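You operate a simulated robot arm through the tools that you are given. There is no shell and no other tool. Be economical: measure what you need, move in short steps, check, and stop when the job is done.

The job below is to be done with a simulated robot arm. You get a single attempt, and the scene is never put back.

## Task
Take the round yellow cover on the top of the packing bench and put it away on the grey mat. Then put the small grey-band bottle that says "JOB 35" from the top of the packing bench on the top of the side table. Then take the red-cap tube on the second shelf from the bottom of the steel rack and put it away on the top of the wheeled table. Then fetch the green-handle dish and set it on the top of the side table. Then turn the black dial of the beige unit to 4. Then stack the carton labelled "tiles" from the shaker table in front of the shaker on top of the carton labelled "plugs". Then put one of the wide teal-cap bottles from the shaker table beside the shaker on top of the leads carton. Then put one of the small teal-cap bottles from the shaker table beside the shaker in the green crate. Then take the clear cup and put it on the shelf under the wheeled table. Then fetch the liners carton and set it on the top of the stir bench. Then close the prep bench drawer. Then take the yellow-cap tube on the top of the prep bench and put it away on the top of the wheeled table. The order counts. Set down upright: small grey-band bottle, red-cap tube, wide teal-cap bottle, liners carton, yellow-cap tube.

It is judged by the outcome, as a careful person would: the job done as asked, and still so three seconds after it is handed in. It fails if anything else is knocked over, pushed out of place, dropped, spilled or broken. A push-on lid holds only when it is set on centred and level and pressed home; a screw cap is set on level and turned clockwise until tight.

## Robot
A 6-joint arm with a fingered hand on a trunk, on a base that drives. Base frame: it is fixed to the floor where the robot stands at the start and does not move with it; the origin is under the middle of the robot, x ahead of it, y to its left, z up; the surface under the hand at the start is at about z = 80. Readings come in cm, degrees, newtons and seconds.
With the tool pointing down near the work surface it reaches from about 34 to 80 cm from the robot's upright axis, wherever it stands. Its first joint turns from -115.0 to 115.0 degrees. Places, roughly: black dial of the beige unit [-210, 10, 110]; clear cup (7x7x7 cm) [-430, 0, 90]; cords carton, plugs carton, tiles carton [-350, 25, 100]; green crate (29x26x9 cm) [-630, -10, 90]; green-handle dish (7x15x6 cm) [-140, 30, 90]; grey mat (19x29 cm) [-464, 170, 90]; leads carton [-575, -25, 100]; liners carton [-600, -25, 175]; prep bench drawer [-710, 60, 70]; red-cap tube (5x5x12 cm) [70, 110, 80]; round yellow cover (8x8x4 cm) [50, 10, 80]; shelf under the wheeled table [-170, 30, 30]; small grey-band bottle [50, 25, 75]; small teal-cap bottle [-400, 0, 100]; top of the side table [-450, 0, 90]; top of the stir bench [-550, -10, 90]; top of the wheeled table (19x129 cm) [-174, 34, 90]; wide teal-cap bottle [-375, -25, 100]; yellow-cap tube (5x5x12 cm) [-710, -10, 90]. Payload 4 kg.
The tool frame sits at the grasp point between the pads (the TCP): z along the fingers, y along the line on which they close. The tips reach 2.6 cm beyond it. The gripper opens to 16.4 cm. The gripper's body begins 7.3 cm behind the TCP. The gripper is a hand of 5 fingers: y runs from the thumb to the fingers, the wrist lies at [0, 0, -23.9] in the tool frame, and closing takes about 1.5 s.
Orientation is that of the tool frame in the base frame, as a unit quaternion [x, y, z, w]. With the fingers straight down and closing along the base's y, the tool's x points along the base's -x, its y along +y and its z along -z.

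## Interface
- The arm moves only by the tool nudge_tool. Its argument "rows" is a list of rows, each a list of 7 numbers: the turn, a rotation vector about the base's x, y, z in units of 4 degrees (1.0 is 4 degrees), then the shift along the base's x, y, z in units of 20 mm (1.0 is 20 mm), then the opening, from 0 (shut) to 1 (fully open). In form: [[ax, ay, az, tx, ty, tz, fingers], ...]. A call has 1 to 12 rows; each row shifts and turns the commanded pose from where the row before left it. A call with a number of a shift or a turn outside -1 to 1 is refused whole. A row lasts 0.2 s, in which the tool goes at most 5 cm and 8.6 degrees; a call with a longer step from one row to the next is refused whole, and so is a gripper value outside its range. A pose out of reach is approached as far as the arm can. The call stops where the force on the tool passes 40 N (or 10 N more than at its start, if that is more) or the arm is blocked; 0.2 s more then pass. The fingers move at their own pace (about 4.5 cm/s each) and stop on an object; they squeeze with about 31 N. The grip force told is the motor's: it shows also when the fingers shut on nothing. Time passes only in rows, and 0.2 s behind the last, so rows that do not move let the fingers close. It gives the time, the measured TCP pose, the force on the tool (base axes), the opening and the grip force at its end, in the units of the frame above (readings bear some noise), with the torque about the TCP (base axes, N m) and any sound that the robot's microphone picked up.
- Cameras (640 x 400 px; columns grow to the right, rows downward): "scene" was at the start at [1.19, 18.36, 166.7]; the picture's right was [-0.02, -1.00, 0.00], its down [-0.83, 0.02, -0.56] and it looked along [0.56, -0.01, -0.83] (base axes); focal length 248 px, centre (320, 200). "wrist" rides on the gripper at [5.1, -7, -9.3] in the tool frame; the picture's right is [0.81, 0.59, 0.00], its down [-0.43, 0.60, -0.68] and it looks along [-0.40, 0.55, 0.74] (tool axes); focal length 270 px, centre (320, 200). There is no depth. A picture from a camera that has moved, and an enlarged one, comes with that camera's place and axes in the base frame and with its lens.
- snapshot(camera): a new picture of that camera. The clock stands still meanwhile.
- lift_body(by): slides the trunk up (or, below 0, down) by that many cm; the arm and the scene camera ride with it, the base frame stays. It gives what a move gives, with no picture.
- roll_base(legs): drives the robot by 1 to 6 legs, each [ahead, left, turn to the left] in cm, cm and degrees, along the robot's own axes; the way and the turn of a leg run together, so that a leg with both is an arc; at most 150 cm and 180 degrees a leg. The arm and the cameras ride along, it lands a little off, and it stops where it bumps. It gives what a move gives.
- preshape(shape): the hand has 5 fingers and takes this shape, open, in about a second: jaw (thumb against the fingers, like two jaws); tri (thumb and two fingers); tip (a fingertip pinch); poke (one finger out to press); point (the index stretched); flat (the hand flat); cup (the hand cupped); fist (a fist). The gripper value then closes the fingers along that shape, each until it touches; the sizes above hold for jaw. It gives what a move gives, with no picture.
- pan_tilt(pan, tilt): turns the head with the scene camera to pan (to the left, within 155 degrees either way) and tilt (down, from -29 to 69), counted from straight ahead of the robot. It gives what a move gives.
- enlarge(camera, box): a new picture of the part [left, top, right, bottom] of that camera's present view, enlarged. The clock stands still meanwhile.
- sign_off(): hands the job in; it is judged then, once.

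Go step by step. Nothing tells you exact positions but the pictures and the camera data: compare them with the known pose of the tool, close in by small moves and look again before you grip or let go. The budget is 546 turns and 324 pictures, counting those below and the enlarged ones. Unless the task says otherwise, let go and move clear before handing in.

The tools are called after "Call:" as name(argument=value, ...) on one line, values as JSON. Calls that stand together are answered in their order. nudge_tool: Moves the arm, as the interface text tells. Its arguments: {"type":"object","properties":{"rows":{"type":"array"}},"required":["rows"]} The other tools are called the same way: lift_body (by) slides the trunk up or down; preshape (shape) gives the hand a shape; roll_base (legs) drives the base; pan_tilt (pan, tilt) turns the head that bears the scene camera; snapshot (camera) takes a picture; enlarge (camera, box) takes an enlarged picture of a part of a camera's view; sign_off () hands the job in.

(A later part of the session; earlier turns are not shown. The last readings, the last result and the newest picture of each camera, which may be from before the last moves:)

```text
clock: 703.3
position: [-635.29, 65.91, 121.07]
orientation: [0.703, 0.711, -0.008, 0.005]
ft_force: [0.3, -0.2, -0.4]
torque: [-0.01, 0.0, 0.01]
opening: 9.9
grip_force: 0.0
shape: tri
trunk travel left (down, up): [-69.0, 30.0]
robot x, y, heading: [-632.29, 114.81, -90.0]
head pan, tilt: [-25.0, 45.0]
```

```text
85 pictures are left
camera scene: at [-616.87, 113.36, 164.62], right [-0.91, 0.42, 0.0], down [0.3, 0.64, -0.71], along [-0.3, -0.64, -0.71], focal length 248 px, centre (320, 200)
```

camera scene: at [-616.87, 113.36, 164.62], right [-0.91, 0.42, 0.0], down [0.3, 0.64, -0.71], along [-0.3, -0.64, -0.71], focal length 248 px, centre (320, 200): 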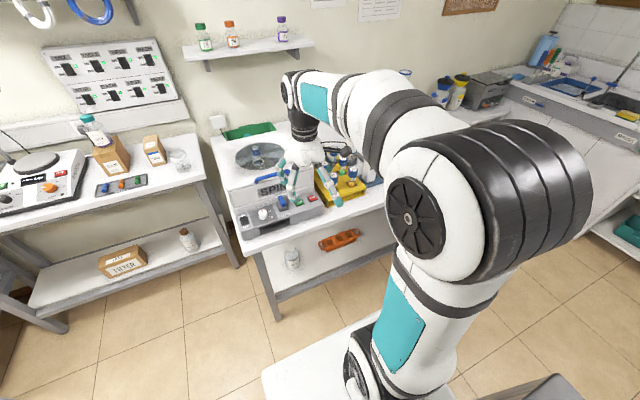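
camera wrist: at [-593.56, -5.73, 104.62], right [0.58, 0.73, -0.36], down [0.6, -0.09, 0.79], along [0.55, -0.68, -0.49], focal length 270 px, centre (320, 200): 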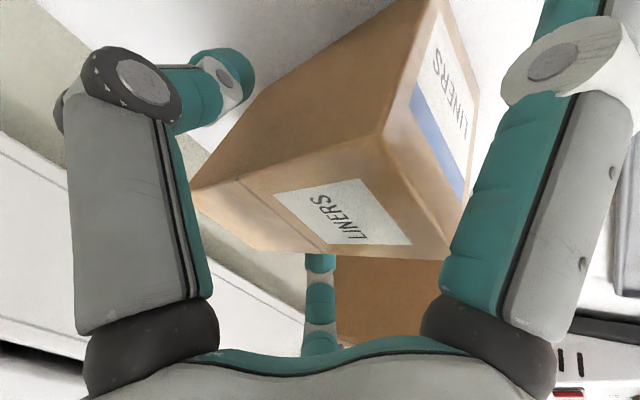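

Call:
roll_base(legs=[[-8, -68, 0]])

Call:
nudge_tool(rows=[[0, 0, 0, 1, 0, 0, 0.5], [0, 0, 0, 1, 0, 0, 0.5], [0, 0, 0, 1, 0, 0, 0.5], [0, 0, 0, 1, 0, 0, 0.5], [0, 0, 0, 1, 0, 0, 0.5], [0, 0, 0, 1, 0, 0, 0.5], [0, 0, 0, 1, 0, 0, 0.5], [0, 0, 0, 1, 0, 0, 0.5], [0, 0, 0, 1, 0, 0, 0.5], [0, 0, 0, 1, 0, 0, 0.5], [0, 0, 0, 1, 0, 0, 0.5], [0, 0, 0, 1, 0, 0, 0.5]])

Call:
pan_tilt(pan=0, tilt=48)

Call:
snapshot(camera="scene")

```text
clock: 707.1
position: [-703.56, 74.41, 121.07]
orientation: [0.705, 0.709, -0.009, 0.005]
ft_force: [0.9, 0.4, -0.3]
torque: [-0.01, -0.01, -0.01]
opening: 9.88
grip_force: 0.0
shape: tri
trunk travel left (down, up): [-69.0, 30.0]
robot x, y, heading: [-700.37, 123.4, -90.5]
head pan, tilt: [-25.0, 45.0]
```

```text
clock: 709.7
position: [-679.53, 74.28, 121.16]
orientation: [0.705, 0.709, -0.008, 0.005]
ft_force: [1.2, 0.3, -0.9]
torque: [-0.01, -0.03, 0.0]
opening: 8.24
grip_force: 0.1
shape: tri
trunk travel left (down, up): [-69.0, 30.0]
robot x, y, heading: [-700.11, 123.14, -90.3]
head pan, tilt: [-25.0, 45.0]
```

```text
clock: 710.6
position: [-679.64, 74.33, 121.1]
orientation: [0.705, 0.709, -0.008, 0.005]
ft_force: [0.3, -0.9, 0.4]
torque: [-0.02, -0.02, 0.0]
opening: 8.24
grip_force: 0.0
shape: tri
trunk travel left (down, up): [-69.0, 30.0]
robot x, y, heading: [-699.79, 122.74, -90.4]
head pan, tilt: [0.0, 48.0]
```

```text
84 pictures are left
camera scene: at [-681.57, 121.12, 164.2], right [-1.0, 0.01, 0.0], down [0.01, 0.74, -0.67], along [-0.01, -0.67, -0.74], focal length 248 px, centre (320, 200)
```

scene: 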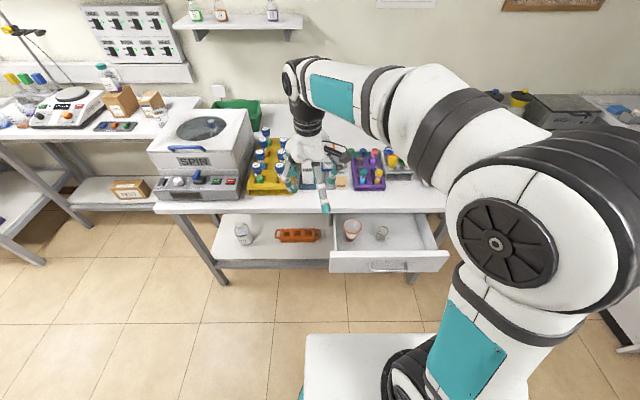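

The drawer is open ~14 cm: front panel at y≈71, x -686..-732, z 62–79. I'll push it with the side of a closed hand. I move in front at x≈-709, make a fist, and lower.

Call:
nudge_tool(rows=[[0, 0, 0, -1, 0.8, 0, 0.5], [0, 0, 0, -1, 0.8, 0, 0.5], [0, 0, 0, -1, 0.8, 0, 0.5], [0, 0, 0, -1, 0.8, 0, 0.5], [0, 0, 0, -1, 0.8, 0, 0.5], [0, 0, 0, -1, 0.8, 0, 0.5], [0, 0, 0, -1, 0.2, 0, 0.5], [0, 0, 0, -1, 0, 0, 0.5], [0, 0, 0, -1, 0, 0, 0.5], [0, 0, 0, -1, 0, 0, 0.5], [0, 0, 0, -1, 0, 0, 0.5], [0, 0, 0, -1, 0, 0, 0.5]])

Call:
nudge_tool(rows=[[0, 0, 0, -1, 0, 0, 0.5], [0, 0, 0, -1, 0, 0, 0.5], [0, 0, 0, -0.7, 0, 0, 0.5]])

Call:
preshape(shape="fist")

Call:
lift_body(by=-32)

Call:
snapshot(camera="scene")

```text
clock: 713.2
position: [-703.68, 83.82, 121.13]
orientation: [0.706, 0.709, -0.008, 0.004]
ft_force: [-0.2, 0.6, -0.4]
torque: [-0.01, 0.01, 0.0]
opening: 8.26
grip_force: 0.1
shape: tri
out of reach, approached as far as the arm can: row 9
trunk travel left (down, up): [-69.0, 30.0]
robot x, y, heading: [-700.0, 123.54, -90.7]
head pan, tilt: [0.0, 48.0]
```

```text
clock: 714.0
position: [-709.23, 83.92, 120.96]
orientation: [0.706, 0.709, -0.009, 0.004]
ft_force: [0.4, -0.1, -0.2]
torque: [-0.01, 0.0, 0.02]
opening: 8.23
grip_force: 0.1
shape: tri
trunk travel left (down, up): [-69.0, 30.0]
robot x, y, heading: [-700.14, 122.9, -90.2]
head pan, tilt: [0.0, 48.0]
```

```text
clock: 714.9
position: [-709.24, 83.79, 121.06]
orientation: [0.705, 0.709, -0.009, 0.004]
ft_force: [0.1, -0.1, 0.6]
torque: [0.02, -0.01, -0.01]
opening: 0.0
grip_force: 0.3
shape: fist
trunk travel left (down, up): [-69.0, 30.0]
robot x, y, heading: [-700.08, 123.68, -90.6]
head pan, tilt: [0.0, 48.0]
```

```text
clock: 718.1
position: [-709.18, 83.85, 88.99]
orientation: [0.705, 0.709, -0.009, 0.005]
ft_force: [-0.2, -0.4, 0.2]
torque: [-0.02, 0.0, -0.01]
opening: 0.02
grip_force: 0.1
shape: fist
trunk travel left (down, up): [-37.0, 62.0]
robot x, y, heading: [-699.76, 123.09, -90.3]
head pan, tilt: [0.0, 48.0]
```

```text
83 pictures are left
camera scene: at [-681.57, 121.13, 132.2], right [-1.0, 0.01, 0.0], down [0.01, 0.74, -0.67], along [0.0, -0.67, -0.74], focal length 248 px, centre (320, 200)
```

scene: 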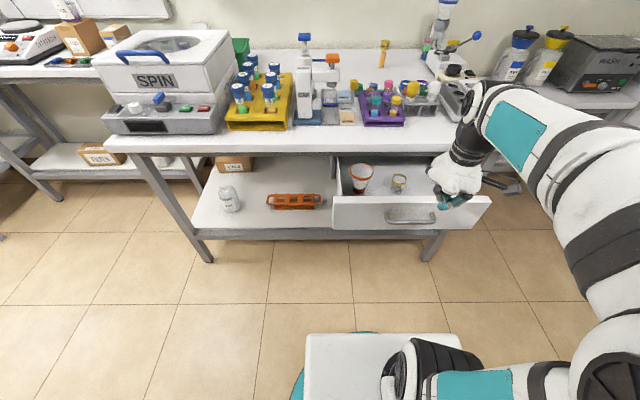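

Call:
lift_body(by=-31)

Call:
enlarge(camera="scene", box=[300, 60, 520, 240])

```text
clock: 719.6
position: [-707.71, 88.9, 69.12]
orientation: [0.703, 0.706, 0.077, -0.044]
ft_force: [-0.3, -0.1, 0.3]
torque: [-0.03, -0.01, -0.02]
opening: 0.0
grip_force: 0.1
shape: fist
trunk travel left (down, up): [-24.7, 74.3]
robot x, y, heading: [-700.34, 122.79, -90.4]
head pan, tilt: [0.0, 48.0]
stopped: the arm was blocked; the commanded pose is now the measured one
```

```text
2.22 times, centred on (410, 150) of scene
camera zoom: at [-681.57, 121.17, 119.42], right [-1.0, 0.01, 0.0], down [0.01, 0.74, -0.67], along [0.0, -0.67, -0.74], focal length 552 px, centre (120, 311)
```

zoom: 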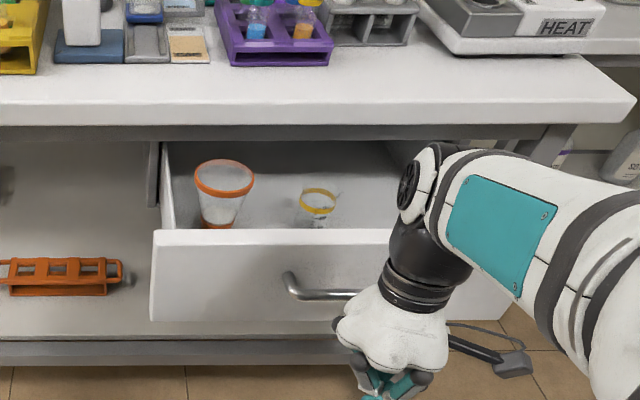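

Something (likely the handle) deflected the hand as it went down; it's now in front of the handle at z≈69. I level the hand and push gently toward -y on the handle.

Call:
nudge_tool(rows=[[-0.8, 0.2, 0, 0, 0.2, 0, 0], [-0.8, 0.2, 0, 0, 0.2, 0, 0], [-0.8, 0.2, 0, 0, 0, 0, 0], [0, 0, 0, 0, 0, 0, 0]])

Call:
snapshot(camera="scene")

Call:
snapshot(camera="wrist")

```text
clock: 720.6
position: [-708.39, 87.51, 66.65]
orientation: [0.705, 0.709, 0.033, -0.017]
ft_force: [-0.7, -0.3, 1.0]
torque: [0.01, 0.01, -0.01]
opening: 0.0
grip_force: 0.0
shape: fist
out of reach, approached as far as the arm can: row 2, 3
trunk travel left (down, up): [-24.7, 74.3]
robot x, y, heading: [-700.5, 122.97, -90.4]
head pan, tilt: [0.0, 48.0]
```

```text
81 pictures are left
camera scene: at [-681.57, 121.14, 119.85], right [-1.0, 0.01, 0.0], down [0.01, 0.74, -0.67], along [0.0, -0.67, -0.74], focal length 248 px, centre (320, 200)
```

scene: 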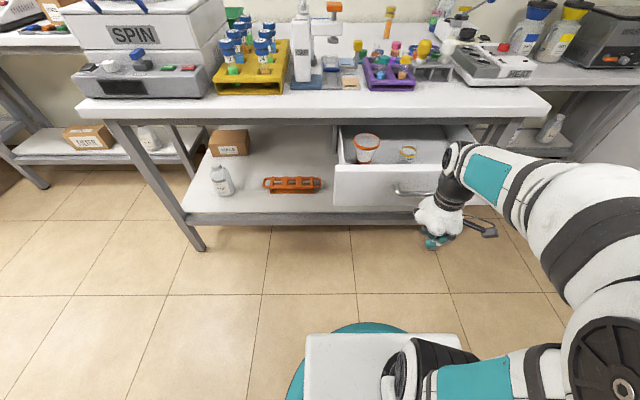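

```text
80 pictures are left
camera wrist: at [-715.48, 91.88, 76.2], right [0.58, 0.81, 0.07], down [0.58, -0.48, 0.66], along [0.57, -0.34, -0.75], focal length 270 px, centre (320, 200)
```

wrist: 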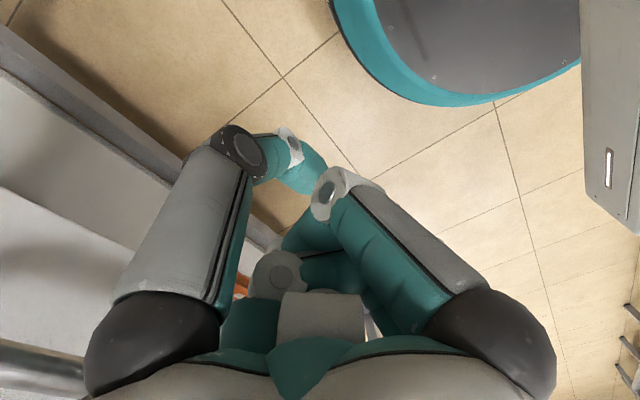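

Call:
nudge_tool(rows=[[-0.4, 0, 0, 0, -0.5, 0, 0], [-0.4, 0, 0, 0, -0.5, 0, 0], [-0.2, 0, 0, 0, -0.5, 0, 0], [0, 0, 0, 0, -0.5, 0, 0], [0, 0, 0, 0, -0.5, 0, 0], [0, 0, 0, 0, -0.5, 0, 0]])

Call:
enlarge(camera="scene", box=[300, 100, 520, 280])

```text
clock: 722.0
position: [-708.38, 81.36, 68.87]
orientation: [0.705, 0.708, -0.023, 0.026]
ft_force: [0.2, 0.8, 0.8]
torque: [-0.01, 0.0, -0.01]
opening: 0.01
grip_force: 0.1
shape: fist
trunk travel left (down, up): [-24.7, 74.3]
robot x, y, heading: [-700.41, 123.08, -90.5]
head pan, tilt: [0.0, 48.0]
```

```text
2.22 times, centred on (410, 190) of scene
camera zoom: at [-681.57, 121.14, 119.84], right [-1.0, 0.01, 0.0], down [0.01, 0.74, -0.67], along [0.0, -0.67, -0.74], focal length 552 px, centre (120, 222)
```

zoom: 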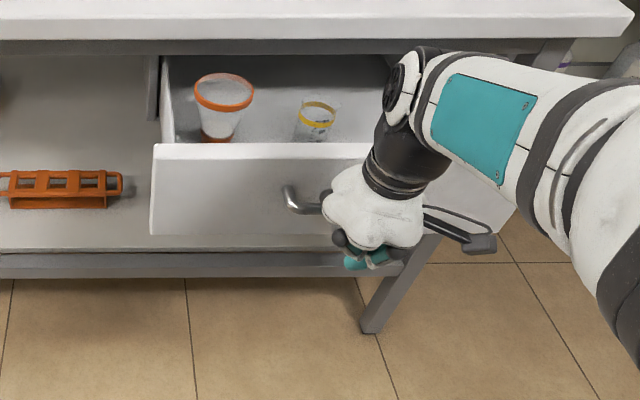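

Call:
nudge_tool(rows=[[0, 0, 0, 0, 0.9, 0, 0], [0, 0, 0, 0, 0.5, -0.5, 0], [0, 0, 0, 0, 0, -1, 0], [0, 0, 0, 0, 0, -1, 0], [0, 0, 0, 0, 0, -1, 0], [0, 0, 0, 0, 0, -1, 0], [0, 0, 0, 0, 0, -0.5, 0]])

Call:
enlarge(camera="scene", box=[300, 100, 520, 280])

```text
clock: 723.6
position: [-708.4, 84.18, 58.76]
orientation: [0.705, 0.708, -0.023, 0.025]
ft_force: [0.8, 0.2, 0.1]
torque: [0.05, 0.02, -0.02]
opening: 0.01
grip_force: 0.0
shape: fist
trunk travel left (down, up): [-24.7, 74.3]
robot x, y, heading: [-699.82, 123.09, -90.4]
head pan, tilt: [0.0, 48.0]
```

```text
2.22 times, centred on (410, 190) of scene
camera zoom: at [-681.56, 121.14, 119.86], right [-1.0, 0.01, 0.0], down [0.01, 0.74, -0.67], along [0.0, -0.67, -0.74], focal length 552 px, centre (120, 222)
```

zoom: 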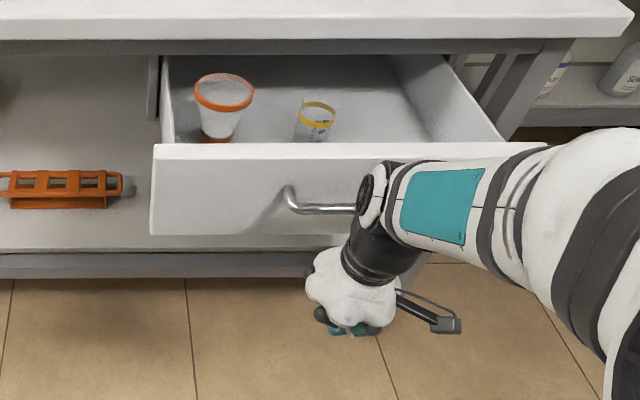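

Now the palm is level with the panel and handle. I push.

Call:
nudge_tool(rows=[[0, 0, 0, 0, -0.5, 0, 0], [0, 0, 0, 0, -0.5, 0, 0], [0, 0, 0, 0, -0.5, 0, 0], [0, 0, 0, 0, -0.5, 0, 0], [0, 0, 0, 0, -0.5, 0, 0], [0, 0, 0, 0, -0.5, 0, 0], [0, 0, 0, 0, -0.5, 0, 0], [0, 0, 0, 0, -0.5, 0, 0], [0, 0, 0, 0, -0.5, 0, 0], [0, 0, 0, 0, -0.5, 0, 0]])

Call:
enlarge(camera="scene", box=[300, 100, 520, 280])

```text
clock: 725.8
position: [-708.49, 74.09, 58.91]
orientation: [0.705, 0.709, -0.022, 0.025]
ft_force: [0.5, 0.3, 0.0]
torque: [0.01, -0.04, 0.02]
opening: 0.04
grip_force: 0.1
shape: fist
trunk travel left (down, up): [-24.7, 74.3]
robot x, y, heading: [-700.17, 123.12, -90.4]
head pan, tilt: [0.0, 48.0]
```

```text
2.22 times, centred on (410, 190) of scene
camera zoom: at [-681.57, 121.14, 119.86], right [-1.0, 0.01, 0.0], down [0.01, 0.74, -0.67], along [0.0, -0.67, -0.74], focal length 552 px, centre (120, 222)
```

zoom: 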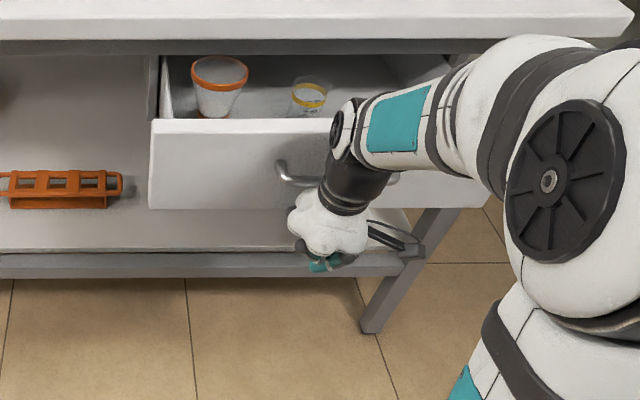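

The drawer slides in smoothly. Continue.

Call:
nudge_tool(rows=[[0, 0, 0, 0, -0.5, 0, 0], [0, 0, 0, 0, -0.5, 0, 0], [0, 0, 0, 0, -0.5, 0, 0], [0, 0, 0, 0, -0.5, 0, 0], [0, 0, 0, 0, -0.4, 0, 0], [0, 0, 0, 0, -0.4, 0, 0], [0, 0, 0, 0, -0.3, 0, 0]])

Call:
enlarge(camera="scene", box=[300, 100, 520, 280])

```text
clock: 727.4
position: [-708.48, 67.99, 58.85]
orientation: [0.705, 0.708, -0.023, 0.025]
ft_force: [0.1, -0.4, 0.1]
torque: [-0.01, -0.03, 0.0]
opening: 0.0
grip_force: 0.1
shape: fist
trunk travel left (down, up): [-24.7, 74.3]
robot x, y, heading: [-700.15, 123.25, -90.6]
head pan, tilt: [0.0, 48.0]
```

```text
2.22 times, centred on (410, 190) of scene
camera zoom: at [-681.57, 121.13, 119.86], right [-1.0, 0.01, 0.0], down [0.01, 0.74, -0.67], along [0.0, -0.67, -0.74], focal length 552 px, centre (120, 222)
```

zoom: 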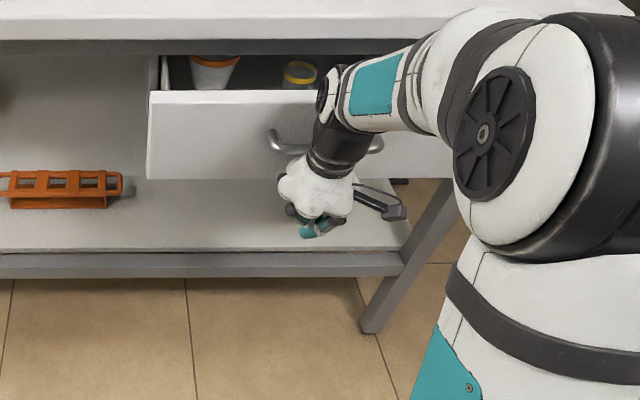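

Nearly in. To keep the wrist clear of the bench edge I back off 1 cm, lower 8 cm, and push the rest.

Call:
nudge_tool(rows=[[0, 0, 0, 0, 0.6, 0, 0], [0, 0, 0, 0, 0, -1, 0], [0, 0, 0, 0, 0, -1, 0], [0, 0, 0, 0, 0, -1, 0], [0, 0, 0, 0, 0, -1, 0], [0, 0, 0, 0, -0.5, 0, 0], [0, 0, 0, 0, -0.5, 0, 0], [0, 0, 0, 0, -0.5, 0, 0], [0, 0, 0, 0, -0.5, 0, 0], [0, 0, 0, 0, -0.4, 0, 0]])

Call:
enlarge(camera="scene", box=[300, 100, 520, 280])

```text
clock: 729.6
position: [-708.56, 64.33, 50.87]
orientation: [0.705, 0.708, -0.023, 0.026]
ft_force: [-0.5, -0.3, -0.1]
torque: [0.01, -0.01, -0.02]
opening: 0.0
grip_force: 0.0
shape: fist
trunk travel left (down, up): [-24.7, 74.3]
robot x, y, heading: [-700.0, 123.09, -90.2]
head pan, tilt: [0.0, 48.0]
```

```text
2.22 times, centred on (410, 190) of scene
camera zoom: at [-681.57, 121.14, 119.86], right [-1.0, 0.01, 0.0], down [0.01, 0.74, -0.67], along [0.0, -0.67, -0.74], focal length 552 px, centre (120, 222)
```

zoom: 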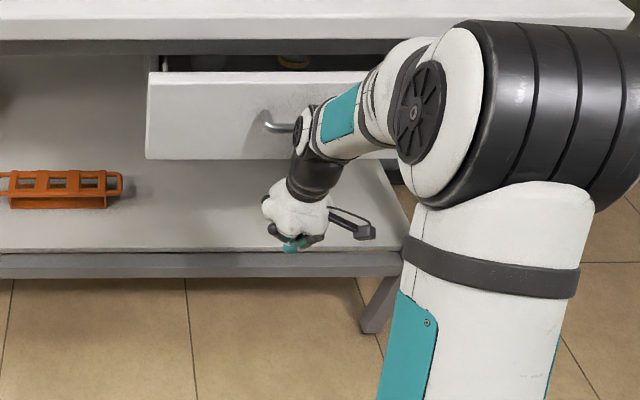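

Call:
nudge_tool(rows=[[0, 0, 0, 0, -0.5, 0, 0], [0, 0, 0, 0, -0.5, 0, 0], [0, 0, 0, 0, -0.4, 0, 0], [0, 0, 0, 0, -0.4, 0, 0], [0, 0, 0, 0, -0.3, 0, 0], [0, 0, 0, 0, -0.3, 0, 0], [0, 0, 0, 0, -0.3, 0, 0]])

Call:
enlarge(camera="scene", box=[300, 100, 520, 280])

```text
clock: 731.2
position: [-708.33, 58.78, 50.84]
orientation: [0.704, 0.709, -0.022, 0.025]
ft_force: [0.0, -0.8, -0.8]
torque: [0.0, -0.01, 0.01]
opening: 0.02
grip_force: 0.1
shape: fist
trunk travel left (down, up): [-24.7, 74.3]
robot x, y, heading: [-700.08, 122.85, -90.6]
head pan, tilt: [0.0, 48.0]
```

```text
2.22 times, centred on (410, 190) of scene
camera zoom: at [-681.57, 121.13, 119.86], right [-1.0, 0.01, 0.0], down [0.01, 0.74, -0.67], along [0.0, -0.67, -0.74], focal length 552 px, centre (120, 222)
```

zoom: 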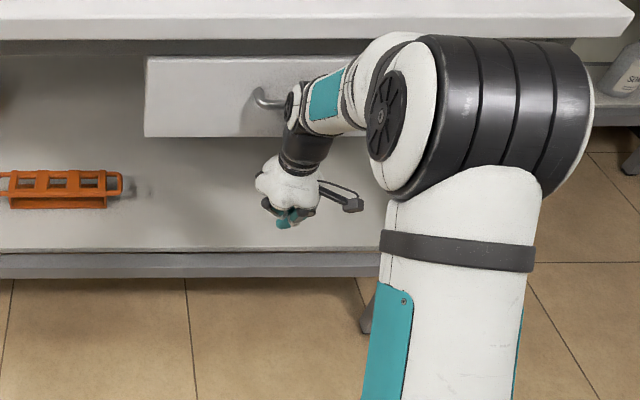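

Call:
nudge_tool(rows=[[0, 0, 0, 0, 0.3, -0.5, 0], [0, 0, 0, 0, 0, -1, 0], [0, 0, 0, 0, 0, -0.5, 0], [0, 0, 0, 0, -0.5, 0, 0], [0, 0, 0, 0, -0.4, 0, 0], [0, 0, 0, 0, -0.3, 0, 0], [0, 0, 0, 0, -0.3, 0, 0], [0, 0, 0, 0, -0.3, 0, 0]])

Call:
enlarge(camera="scene", box=[300, 100, 520, 280])

```text
clock: 733.0
position: [-708.41, 57.18, 46.86]
orientation: [0.705, 0.708, -0.02, 0.023]
ft_force: [-0.4, -0.3, 0.1]
torque: [-0.01, -0.01, 0.0]
opening: 0.0
grip_force: 0.0
shape: fist
trunk travel left (down, up): [-24.7, 74.3]
robot x, y, heading: [-700.25, 123.54, -90.2]
head pan, tilt: [0.0, 48.0]
```

```text
2.22 times, centred on (410, 190) of scene
camera zoom: at [-681.52, 122.3, 119.84], right [-1.0, 0.01, 0.0], down [0.01, 0.74, -0.68], along [-0.01, -0.68, -0.74], focal length 552 px, centre (120, 222)
```

zoom: 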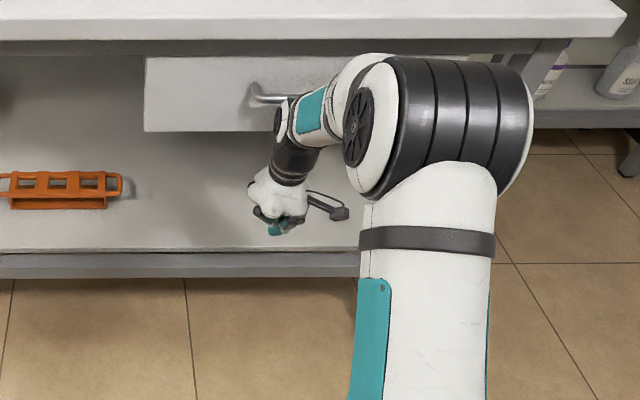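

The base got pushed back slightly, so the drawer seems at its stop. I back the arm off and check.

Call:
nudge_tool(rows=[[0, 0, 0, 0, 0.8, 0, 0], [0, 0, 0, 0, 1, 0, 0], [0, 0, 0, 0, 1, 0, 0], [0, 0, 0, 0, 1, 0, 0], [0, 0, 0, 0, 1, 0, 0], [0, 0, 0, 0, 1, 0, 0], [0, 0, 0, 0, 1, 0, 0], [0, 0, 0, 0, 1, 0, 0], [0, 0, 0, 0, 1, 0, 0], [0, 0, 0, 0, 1, 0, 0]])

Call:
snapshot(camera="scene")

Call:
enlarge(camera="scene", box=[320, 100, 440, 180])

```text
clock: 735.2
position: [-708.39, 75.54, 46.92]
orientation: [0.704, 0.709, -0.023, 0.025]
ft_force: [0.7, -0.1, 0.6]
torque: [0.0, 0.0, 0.0]
opening: 0.02
grip_force: 0.1
shape: fist
trunk travel left (down, up): [-24.7, 74.3]
robot x, y, heading: [-700.42, 123.15, -90.5]
head pan, tilt: [0.0, 48.0]
```

```text
72 pictures are left
camera scene: at [-681.57, 121.12, 119.86], right [-1.0, 0.01, 0.0], down [0.01, 0.74, -0.67], along [0.0, -0.67, -0.74], focal length 248 px, centre (320, 200)
```

scene: 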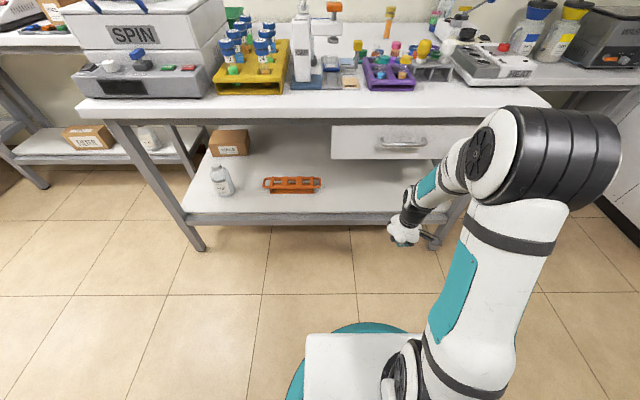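

```text
5.00 times, centred on (380, 140) of scene
camera zoom: at [-681.57, 121.12, 119.86], right [-1.0, 0.01, 0.0], down [0.01, 0.74, -0.67], along [0.0, -0.67, -0.74], focal length 1242 px, centre (20, 500)
```

zoom: 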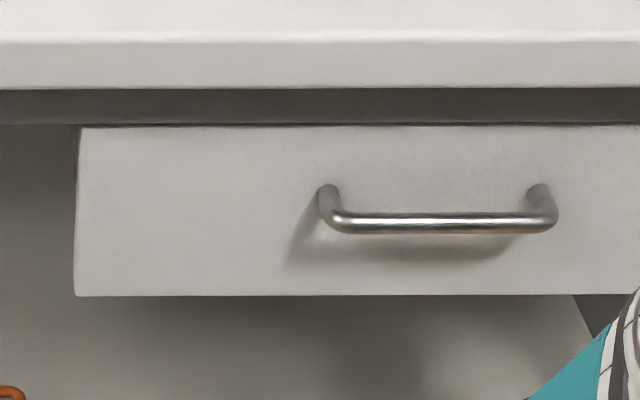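

The drawer is closed. For the yellow-cap tube, I back off a little, raise the trunk, and look at the prep bench from above.

Call:
roll_base(legs=[[-4, 0, 0.4]])

Call:
lift_body(by=40)

Call:
lift_body(by=34)

Call:
preshape(shape="jaw")

Call:
pan_tilt(pan=0, tilt=40)

Call:
snapshot(camera="scene")

```text
clock: 736.1
position: [-707.91, 79.38, 46.9]
orientation: [0.703, 0.711, -0.023, 0.025]
ft_force: [-0.4, 0.0, -0.9]
torque: [0.02, -0.01, 0.01]
opening: 0.01
grip_force: 0.0
shape: fist
trunk travel left (down, up): [-24.7, 74.3]
robot x, y, heading: [-700.43, 127.05, -89.9]
head pan, tilt: [0.0, 48.0]
```

```text
clock: 739.9
position: [-707.94, 79.4, 87.07]
orientation: [0.702, 0.711, -0.022, 0.025]
ft_force: [-0.1, 0.8, 0.0]
torque: [-0.02, -0.02, 0.03]
opening: 0.01
grip_force: 0.0
shape: fist
trunk travel left (down, up): [-64.7, 34.3]
robot x, y, heading: [-700.04, 127.12, -89.9]
head pan, tilt: [0.0, 48.0]
```

```text
clock: 743.2
position: [-708.02, 79.27, 120.93]
orientation: [0.702, 0.711, -0.022, 0.025]
ft_force: [-0.2, -0.3, 0.5]
torque: [0.0, 0.0, -0.02]
opening: 0.0
grip_force: 0.0
shape: fist
trunk travel left (down, up): [-98.7, 0.3]
robot x, y, heading: [-700.35, 127.05, -90.1]
head pan, tilt: [0.0, 48.0]
```

```text
clock: 744.1
position: [-707.95, 79.29, 120.9]
orientation: [0.702, 0.711, -0.022, 0.025]
ft_force: [0.3, 0.0, 0.0]
torque: [-0.03, -0.02, 0.02]
opening: 16.38
grip_force: 0.1
shape: jaw
trunk travel left (down, up): [-98.7, 0.3]
robot x, y, heading: [-700.31, 127.43, -89.9]
head pan, tilt: [0.0, 48.0]
```

```text
clock: 744.8
position: [-707.98, 79.27, 120.85]
orientation: [0.702, 0.711, -0.022, 0.025]
ft_force: [0.5, -0.5, -0.1]
torque: [-0.02, 0.0, -0.03]
opening: 16.41
grip_force: 0.1
shape: jaw
trunk travel left (down, up): [-98.7, 0.3]
robot x, y, heading: [-700.14, 127.06, -89.9]
head pan, tilt: [0.0, 40.0]
```

```text
70 pictures are left
camera scene: at [-681.53, 124.56, 195.0], right [-1.0, 0.0, 0.0], down [0.0, 0.64, -0.77], along [0.0, -0.77, -0.64], focal length 248 px, centre (320, 200)
```

scene: 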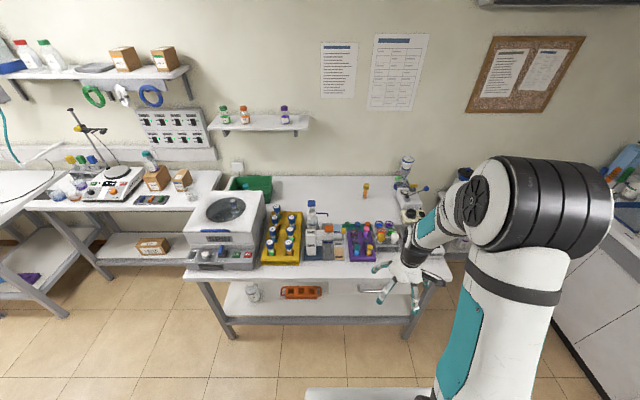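

Call:
enlarge(camera="scene", box=[290, 150, 470, 290])

```text
2.86 times, centred on (380, 220) of scene
camera zoom: at [-681.53, 124.56, 195.0], right [-1.0, 0.0, 0.0], down [0.0, 0.64, -0.77], along [0.0, -0.77, -0.64], focal length 710 px, centre (149, 143)
```

zoom: 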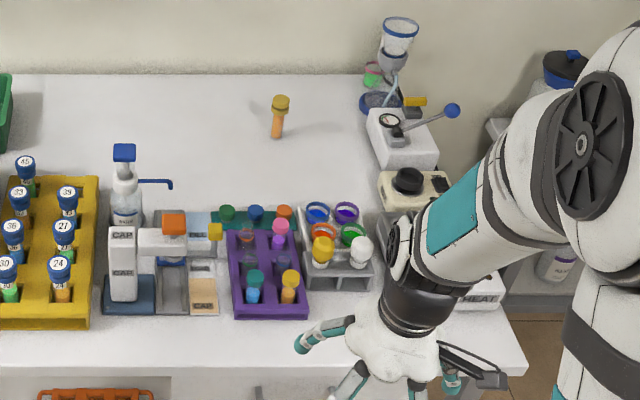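

The yellow-cap tube stands at about (-711, -3.5). I drive to y≈90, extend over the racks at height, and tilt 40° forward.

Call:
roll_base(legs=[[36, 0, 0]])

Call:
nudge_tool(rows=[[0, 0, 0, 0, -1, 0.3, 0.6], [0, 0, 0, 0, -1, 0.3, 0.6], [0, 0, 0, 0, -1, 0.3, 0.6], [0, 0, 0, 0, -1, 0.3, 0.6], [0, 0, 0, 0, -1, 0.3, 0.6], [0, 0, 0, 0, -1, 0.3, 0.6], [0, 0, 0, 0, -1, 0, 0.6], [0, 0, 0, 0, -1, 0, 0.6], [-1, 0, 0, -0.2, -0.5, 0, 0.6], [-1, 0, 0, -0.2, -0.5, 0, 0.6], [-1, 0, 0, -0.2, -0.5, 0, 0.6], [-1, 0, 0, -0.2, -0.5, 0, 0.6]])

Call:
nudge_tool(rows=[[-1, 0, 0, -0.2, -0.5, 0, 0.6], [-1, 0, 0, -0.2, -0.5, 0, 0.6], [-1, 0, 0, -0.2, -0.5, 0, 0.6], [-1, 0, 0, -0.2, -0.5, 0, 0.6], [-1, 0, 0, 0, -0.5, 0, 0.6], [-0.5, 0, 0, 0, -0.5, 0, 0.6], [0, 0, 0, 0, 0, 0, 0.6]])

Call:
snapshot(camera="wrist")

Call:
snapshot(camera="scene")

```text
clock: 747.1
position: [-707.6, 42.81, 120.98]
orientation: [0.7, 0.713, -0.022, 0.025]
ft_force: [0.3, -0.6, -0.5]
torque: [0.03, 0.02, -0.01]
opening: 16.4
grip_force: 0.0
shape: jaw
trunk travel left (down, up): [-98.7, 0.3]
robot x, y, heading: [-700.0, 90.78, -89.7]
head pan, tilt: [0.0, 40.0]
```

```text
clock: 749.8
position: [-709.22, 22.96, 124.64]
orientation: [0.69, 0.703, -0.121, 0.121]
ft_force: [-0.5, 0.7, 0.0]
torque: [0.0, -0.07, 0.02]
opening: 9.91
grip_force: 0.0
shape: jaw
trunk travel left (down, up): [-98.7, 0.3]
robot x, y, heading: [-699.64, 90.85, -89.8]
head pan, tilt: [0.0, 40.0]
```

```text
clock: 751.4
position: [-710.4, 15.82, 126.49]
orientation: [0.657, 0.669, -0.247, 0.245]
ft_force: [0.3, -0.2, -0.2]
torque: [0.02, 0.02, -0.01]
opening: 9.9
grip_force: 0.0
shape: jaw
out of reach, approached as far as the arm can: row 4, 5, 6
trunk travel left (down, up): [-98.7, 0.3]
robot x, y, heading: [-699.57, 90.94, -90.0]
head pan, tilt: [0.0, 40.0]
```

```text
68 pictures are left
camera wrist: at [-717.32, 25.64, 130.27], right [0.57, 0.62, -0.53], down [0.6, 0.12, 0.79], along [0.56, -0.77, -0.3], focal length 270 px, centre (320, 200)
```

wrist: 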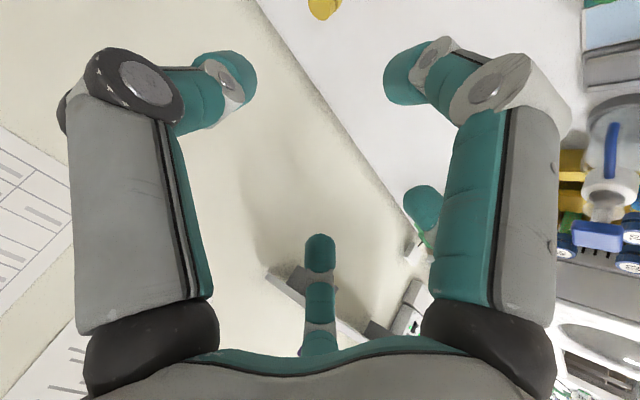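

```text
67 pictures are left
camera scene: at [-681.43, 88.38, 195.0], right [-1.0, -0.01, 0.0], down [0.0, 0.64, -0.77], along [0.0, -0.77, -0.64], focal length 248 px, centre (320, 200)
```

scene: 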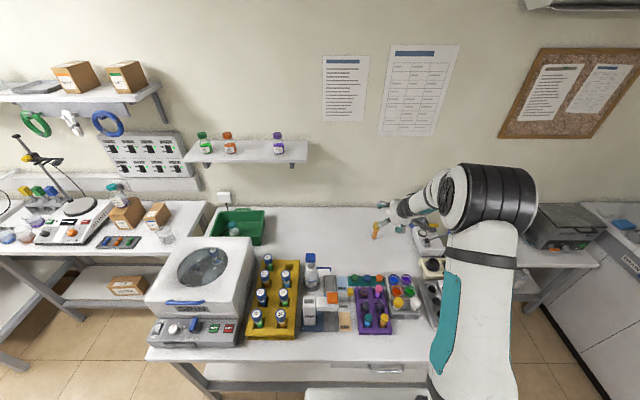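

Call:
nudge_tool(rows=[[0, 0, 0, -0.13, -1, -0.6, 0.6], [0, 0, 0, -0.13, -1, -0.6, 0.6], [0, 0, 0, -0.13, -1, -0.6, 0.6], [0, 0, 0, -0.13, -1, -0.6, 0.6], [0, 0, 0, -0.13, -1, -0.6, 0.6], [0, 0, 0, -0.13, -1, -0.6, 0.6], [0, 0, 0, -0.13, -1, -0.6, 0.6], [0, 0, 0, 0, 0, 0, 0.6]])

Call:
snapshot(camera="wrist")

Call:
enlarge(camera="scene", box=[320, 160, 460, 260])

```text
clock: 753.1
position: [-712.23, 1.82, 118.27]
orientation: [0.654, 0.667, -0.254, 0.252]
ft_force: [-0.8, 0.0, -0.6]
torque: [0.01, -0.01, -0.01]
opening: 9.9
grip_force: 0.0
shape: jaw
trunk travel left (down, up): [-98.7, 0.3]
robot x, y, heading: [-700.18, 91.09, -89.9]
head pan, tilt: [0.0, 40.0]
```

```text
66 pictures are left
camera wrist: at [-719.21, 11.6, 121.82], right [0.57, 0.61, -0.54], down [0.6, 0.14, 0.79], along [0.56, -0.78, -0.29], focal length 270 px, centre (320, 200)
```

wrist: 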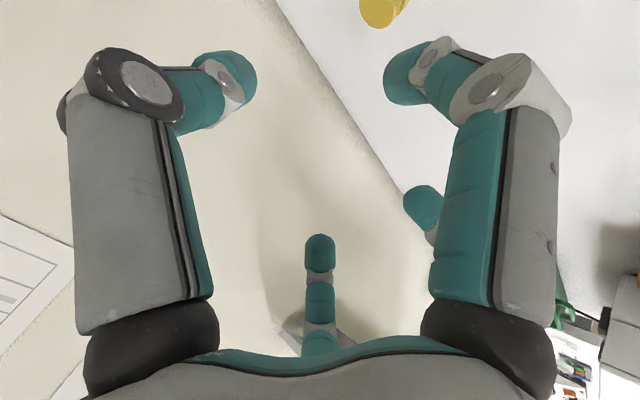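

```text
4.00 times, centred on (390, 210) of scene
camera zoom: at [-681.42, 88.43, 195.0], right [-1.0, -0.01, 0.0], down [0.0, 0.64, -0.77], along [0.0, -0.77, -0.64], focal length 994 px, centre (40, 160)
```

zoom: 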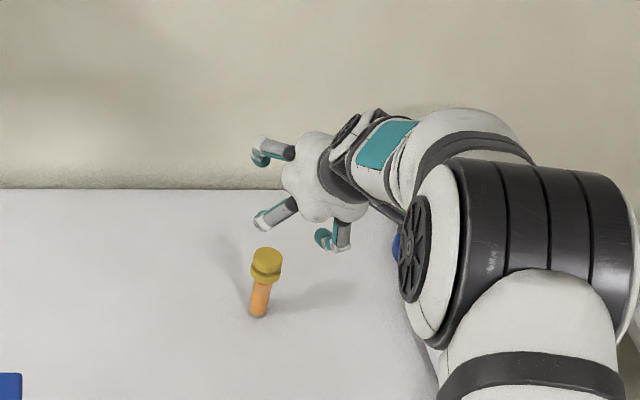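

Call:
nudge_tool(rows=[[0, 0, 0, 0, 0.8, -0.9, 0.6], [0, 0, 0, 0, 0.8, -0.9, 0.6], [0, 0, 0, 0, 0.8, -0.9, 0.6], [0, 0, 0, 0, 0.5, -0.9, 0.6], [0, 0, 0, 0, 0, -0.9, 0.6], [0, 0, 0, 0, 0, -0.9, 0.6], [0, 0, 0, 0, 0, -0.9, 0.6], [0, 0, 0, 0, 0, -0.9, 0.6], [0, 0, 0, 0, 0, -0.9, 0.6], [0, 0, 0, 0, 0, -0.9, 0.6], [0, 0, 0, 0, 0, 0, 0.6]])

Call:
snapshot(camera="wrist")

Call:
enlarge(camera="scene", box=[320, 180, 460, 280])

```text
clock: 755.5
position: [-712.44, 4.24, 100.87]
orientation: [0.654, 0.668, -0.251, 0.25]
ft_force: [-0.2, 0.1, -0.5]
torque: [-0.01, 0.0, 0.0]
opening: 9.91
grip_force: 0.1
shape: jaw
out of reach, approached as far as the arm can: row 3, 4, 5, 6, 8
trunk travel left (down, up): [-98.7, 0.3]
robot x, y, heading: [-700.07, 90.82, -90.1]
head pan, tilt: [0.0, 40.0]
```

```text
64 pictures are left
camera wrist: at [-719.45, 14.02, 104.49], right [0.57, 0.62, -0.54], down [0.6, 0.13, 0.79], along [0.56, -0.78, -0.29], focal length 270 px, centre (320, 200)
```

wrist: 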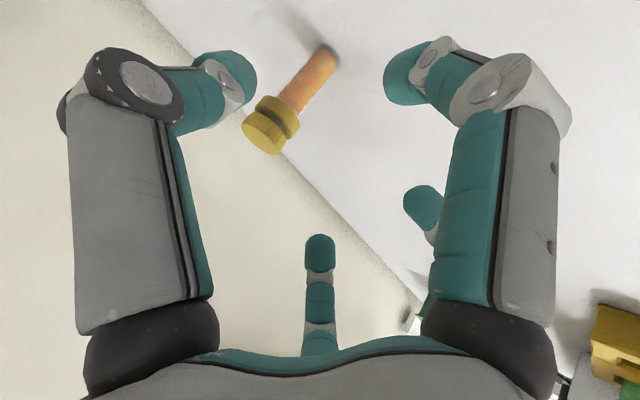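

```text
4.00 times, centred on (390, 230) of scene
camera zoom: at [-681.42, 88.36, 195.0], right [-1.0, -0.01, 0.0], down [0.0, 0.64, -0.77], along [0.0, -0.77, -0.64], focal length 994 px, centre (40, 80)
```

zoom: 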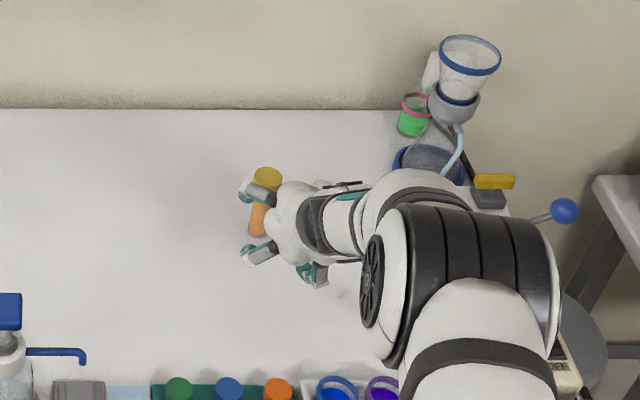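

The readings agree if this bench top is at z≈85: tube at (-713, -9), cap centre z≈95. I re-pose: raise the arm, lower the trunk 20 cm for reach, move 4 cm closer, tilt a bit more.

Call:
nudge_tool(rows=[[0, 0, 0, 0, 0.3, 1, 0.6], [0, 0, 0, 0, 0.3, 1, 0.6], [0, 0, 0, 0, 0.3, 1, 0.6], [0, 0, 0, 0, 0.3, 1, 0.6], [0, 0, 0, 0, 0.3, 1, 0.6], [0, 0, 0, 0, 0.3, 1, 0.6], [0, 0, 0, 0, 0.3, 1, 0.6], [0, 0, 0, 0, 0.3, 1, 0.6], [0, 0, 0, 0, 0.3, 1, 0.6]])

Call:
lift_body(by=-20)

Call:
roll_base(legs=[[4, 0, 0]])

Call:
nudge_tool(rows=[[-0.8, 0, 0, -0.1, 0, -0.3, 0.6], [-0.8, 0, 0, -0.1, 0, -0.3, 0.6], [-0.8, 0, 0, 0, 0, -0.3, 0.6], [0, 0, 0, 0, -0.5, 0, 0.6], [0, 0, 0, 0, -0.5, 0, 0.6], [0, 0, 0, 0, 0, 0, 0.6]])

Call:
snapshot(camera="wrist")

```text
clock: 757.5
position: [-712.47, 8.44, 119.07]
orientation: [0.653, 0.668, -0.252, 0.251]
ft_force: [1.0, 0.2, -1.0]
torque: [0.0, 0.02, -0.01]
opening: 9.88
grip_force: 0.0
shape: jaw
out of reach, approached as far as the arm can: row 1, 2, 3
trunk travel left (down, up): [-98.7, 0.3]
robot x, y, heading: [-699.89, 90.78, -89.5]
head pan, tilt: [0.0, 40.0]
```

```text
clock: 759.7
position: [-712.63, 8.42, 99.05]
orientation: [0.654, 0.667, -0.253, 0.251]
ft_force: [-0.1, 0.6, 0.6]
torque: [0.02, -0.02, -0.03]
opening: 9.9
grip_force: 0.1
shape: jaw
trunk travel left (down, up): [-78.7, 20.3]
robot x, y, heading: [-700.38, 90.82, -89.7]
head pan, tilt: [0.0, 40.0]
```

```text
clock: 760.6
position: [-712.36, 4.25, 98.85]
orientation: [0.654, 0.667, -0.253, 0.251]
ft_force: [0.0, -0.6, -0.6]
torque: [0.01, -0.05, -0.03]
opening: 9.91
grip_force: 0.1
shape: jaw
trunk travel left (down, up): [-78.7, 20.3]
robot x, y, heading: [-700.34, 86.9, -89.6]
head pan, tilt: [0.0, 40.0]
```

```text
clock: 762.0
position: [-713.49, -5.61, 100.78]
orientation: [0.631, 0.644, -0.308, 0.305]
ft_force: [0.2, 0.0, 1.0]
torque: [0.01, 0.0, 0.0]
opening: 9.9
grip_force: 0.1
shape: jaw
out of reach, approached as far as the arm can: row 1, 2, 3, 4
trunk travel left (down, up): [-78.7, 20.3]
robot x, y, heading: [-700.09, 86.97, -89.9]
head pan, tilt: [0.0, 40.0]
```

```text
62 pictures are left
camera wrist: at [-720.58, 4.61, 102.73], right [0.57, 0.51, -0.64], down [0.6, 0.27, 0.75], along [0.56, -0.81, -0.15], focal length 270 px, centre (320, 200)
```

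wrist: 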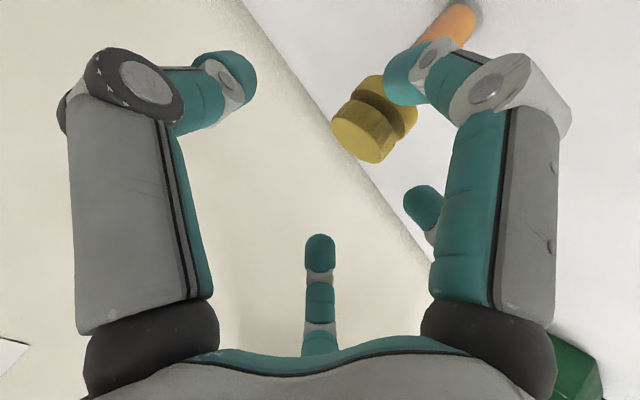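

The tube is still upright at (-712.5, -8.2). I open wider, lower to cap height with small steps, and check.

Call:
nudge_tool(rows=[[0, 0, 0, 0, 0, 0, 0.73], [0, 0, 0, 0.2, 0, -0.3, 0.73], [0, 0, 0, 0.2, 0, -0.5, 0.73], [0, 0, 0, 0, 0, -0.5, 0.73]])

Call:
snapshot(camera="wrist")

```text
clock: 763.0
position: [-712.84, -5.71, 98.41]
orientation: [0.631, 0.644, -0.307, 0.305]
ft_force: [-0.5, 0.0, -0.3]
torque: [0.0, 0.02, -0.03]
opening: 11.9
grip_force: 0.1
shape: jaw
trunk travel left (down, up): [-78.7, 20.3]
robot x, y, heading: [-700.29, 87.09, -90.0]
head pan, tilt: [0.0, 40.0]
```

```text
61 pictures are left
camera wrist: at [-719.79, 4.59, 100.26], right [0.57, 0.51, -0.64], down [0.6, 0.27, 0.75], along [0.56, -0.81, -0.16], focal length 270 px, centre (320, 200)
```

wrist: 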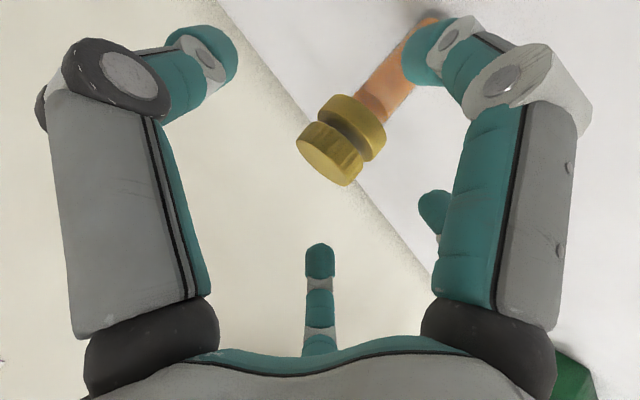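

Call:
nudge_tool(rows=[[0, 0, 0, 0, 0, -0.5, 0.73], [0, 0, 0, 0, 0, -0.5, 0.73], [0, 0, 0, 0.1, -0.4, -0.4, 0.73], [0, 0, 0, 0, -0.4, 0, 0.73], [0, 0, 0, 0, -0.4, 0, 0.73], [0, 0, 0, 0, 0, 0, 0.73]])

Call:
snapshot(camera="wrist")

Call:
enlarge(camera="scene", box=[320, 180, 460, 280])

```text
clock: 764.4
position: [-712.57, -8.33, 95.55]
orientation: [0.63, 0.644, -0.308, 0.306]
ft_force: [0.6, -0.4, -0.4]
torque: [0.02, 0.0, -0.01]
opening: 11.97
grip_force: 0.1
shape: jaw
out of reach, approached as far as the arm can: row 2
trunk travel left (down, up): [-78.7, 20.3]
robot x, y, heading: [-699.98, 87.04, -89.7]
head pan, tilt: [0.0, 40.0]
```

```text
60 pictures are left
camera wrist: at [-719.56, 1.96, 97.42], right [0.57, 0.51, -0.64], down [0.6, 0.27, 0.75], along [0.56, -0.81, -0.15], focal length 270 px, centre (320, 200)
```

wrist: 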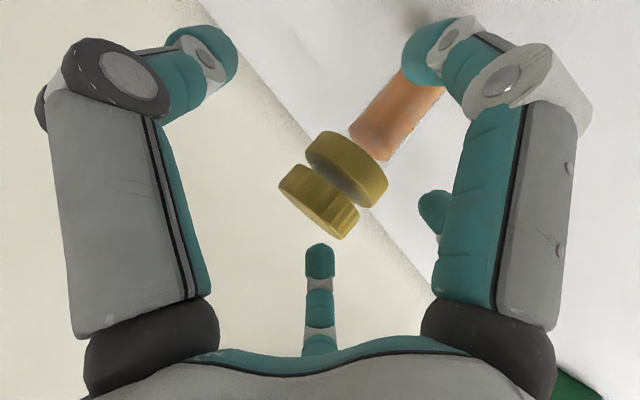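

```text
4.00 times, centred on (390, 230) of scene
camera zoom: at [-681.41, 84.35, 175.0], right [-1.0, -0.01, 0.0], down [0.0, 0.64, -0.77], along [0.0, -0.77, -0.64], focal length 994 px, centre (40, 80)
```

zoom: 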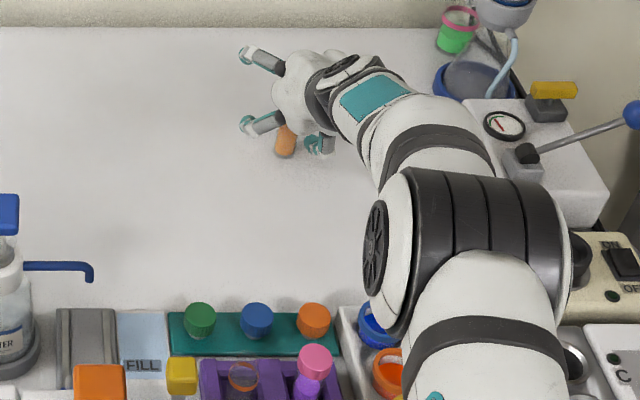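

The cap is at the grasp point. I close.

Call:
nudge_tool(rows=[[0, 0, 0, 0, 0, 0, 0.6], [0, 0, 0, 0, 0, 0, 0.48], [0, 0, 0, 0, 0, 0, 0.36], [0, 0, 0, 0, 0, 0, 0.26], [0, 0, 0, 0, 0, 0, 0.16], [0, 0, 0, 0, 0, 0, 0.06], [0, 0, 0, 0, 0, 0, 0], [0, 0, 0, 0, 0, 0, 0], [0, 0, 0, 0, 0, 0, 0]])

Call:
snapshot(camera="wrist")

```text
clock: 766.4
position: [-712.66, -8.39, 95.53]
orientation: [0.63, 0.644, -0.307, 0.305]
ft_force: [0.5, -0.1, 2.3]
torque: [-0.07, 0.01, 0.02]
opening: 3.39
grip_force: 31.5
shape: jaw
trunk travel left (down, up): [-78.7, 20.3]
robot x, y, heading: [-699.91, 87.04, -89.8]
head pan, tilt: [0.0, 40.0]
```

```text
58 pictures are left
camera wrist: at [-719.57, 1.97, 97.43], right [0.57, 0.51, -0.64], down [0.6, 0.27, 0.75], along [0.56, -0.81, -0.15], focal length 270 px, centre (320, 200)
```

wrist: 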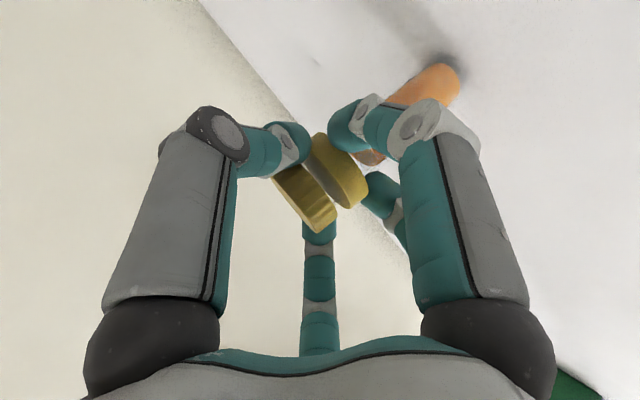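

Gripped. I lift and retract.

Call:
nudge_tool(rows=[[0, 0, 0, 0, 0.1, 0.5, 0], [0, 0, 0, 0, 0.2, 0.8, 0], [0, 0, 0, 0, 0.3, 1, 0], [0, 0, 0, 0, 0.3, 1, 0], [0, 0, 0, 0, 0.5, 1, 0], [0, 0, 0, 0, 0.5, 1, 0], [0, 0, 0, 0, 0.5, 1, 0], [0, 0, 0, 0, 0.8, 1, 0], [0, 0, 0, 0, 1, 1, 0], [0, 0, 0, 0, 1, 1, 0], [0, 0, 0, 0, 1, 1, 0], [0, 0, 0, 0, 1, 1, 0]])

Call:
snapshot(camera="wrist")

```text
clock: 769.0
position: [-712.53, 6.36, 117.96]
orientation: [0.63, 0.644, -0.308, 0.306]
ft_force: [-0.5, 0.1, -1.2]
torque: [-0.03, -0.04, -0.02]
opening: 3.39
grip_force: 30.6
shape: jaw
trunk travel left (down, up): [-78.7, 20.3]
robot x, y, heading: [-699.94, 86.62, -89.3]
head pan, tilt: [0.0, 40.0]
```

```text
57 pictures are left
camera wrist: at [-719.53, 16.52, 119.89], right [0.57, 0.51, -0.64], down [0.6, 0.27, 0.75], along [0.56, -0.81, -0.15], focal length 270 px, centre (320, 200)
```

wrist: 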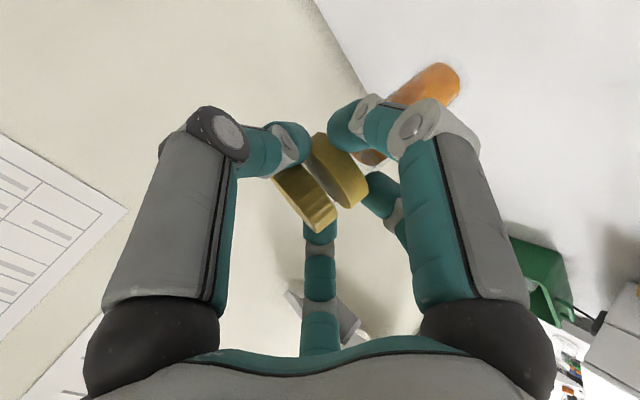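

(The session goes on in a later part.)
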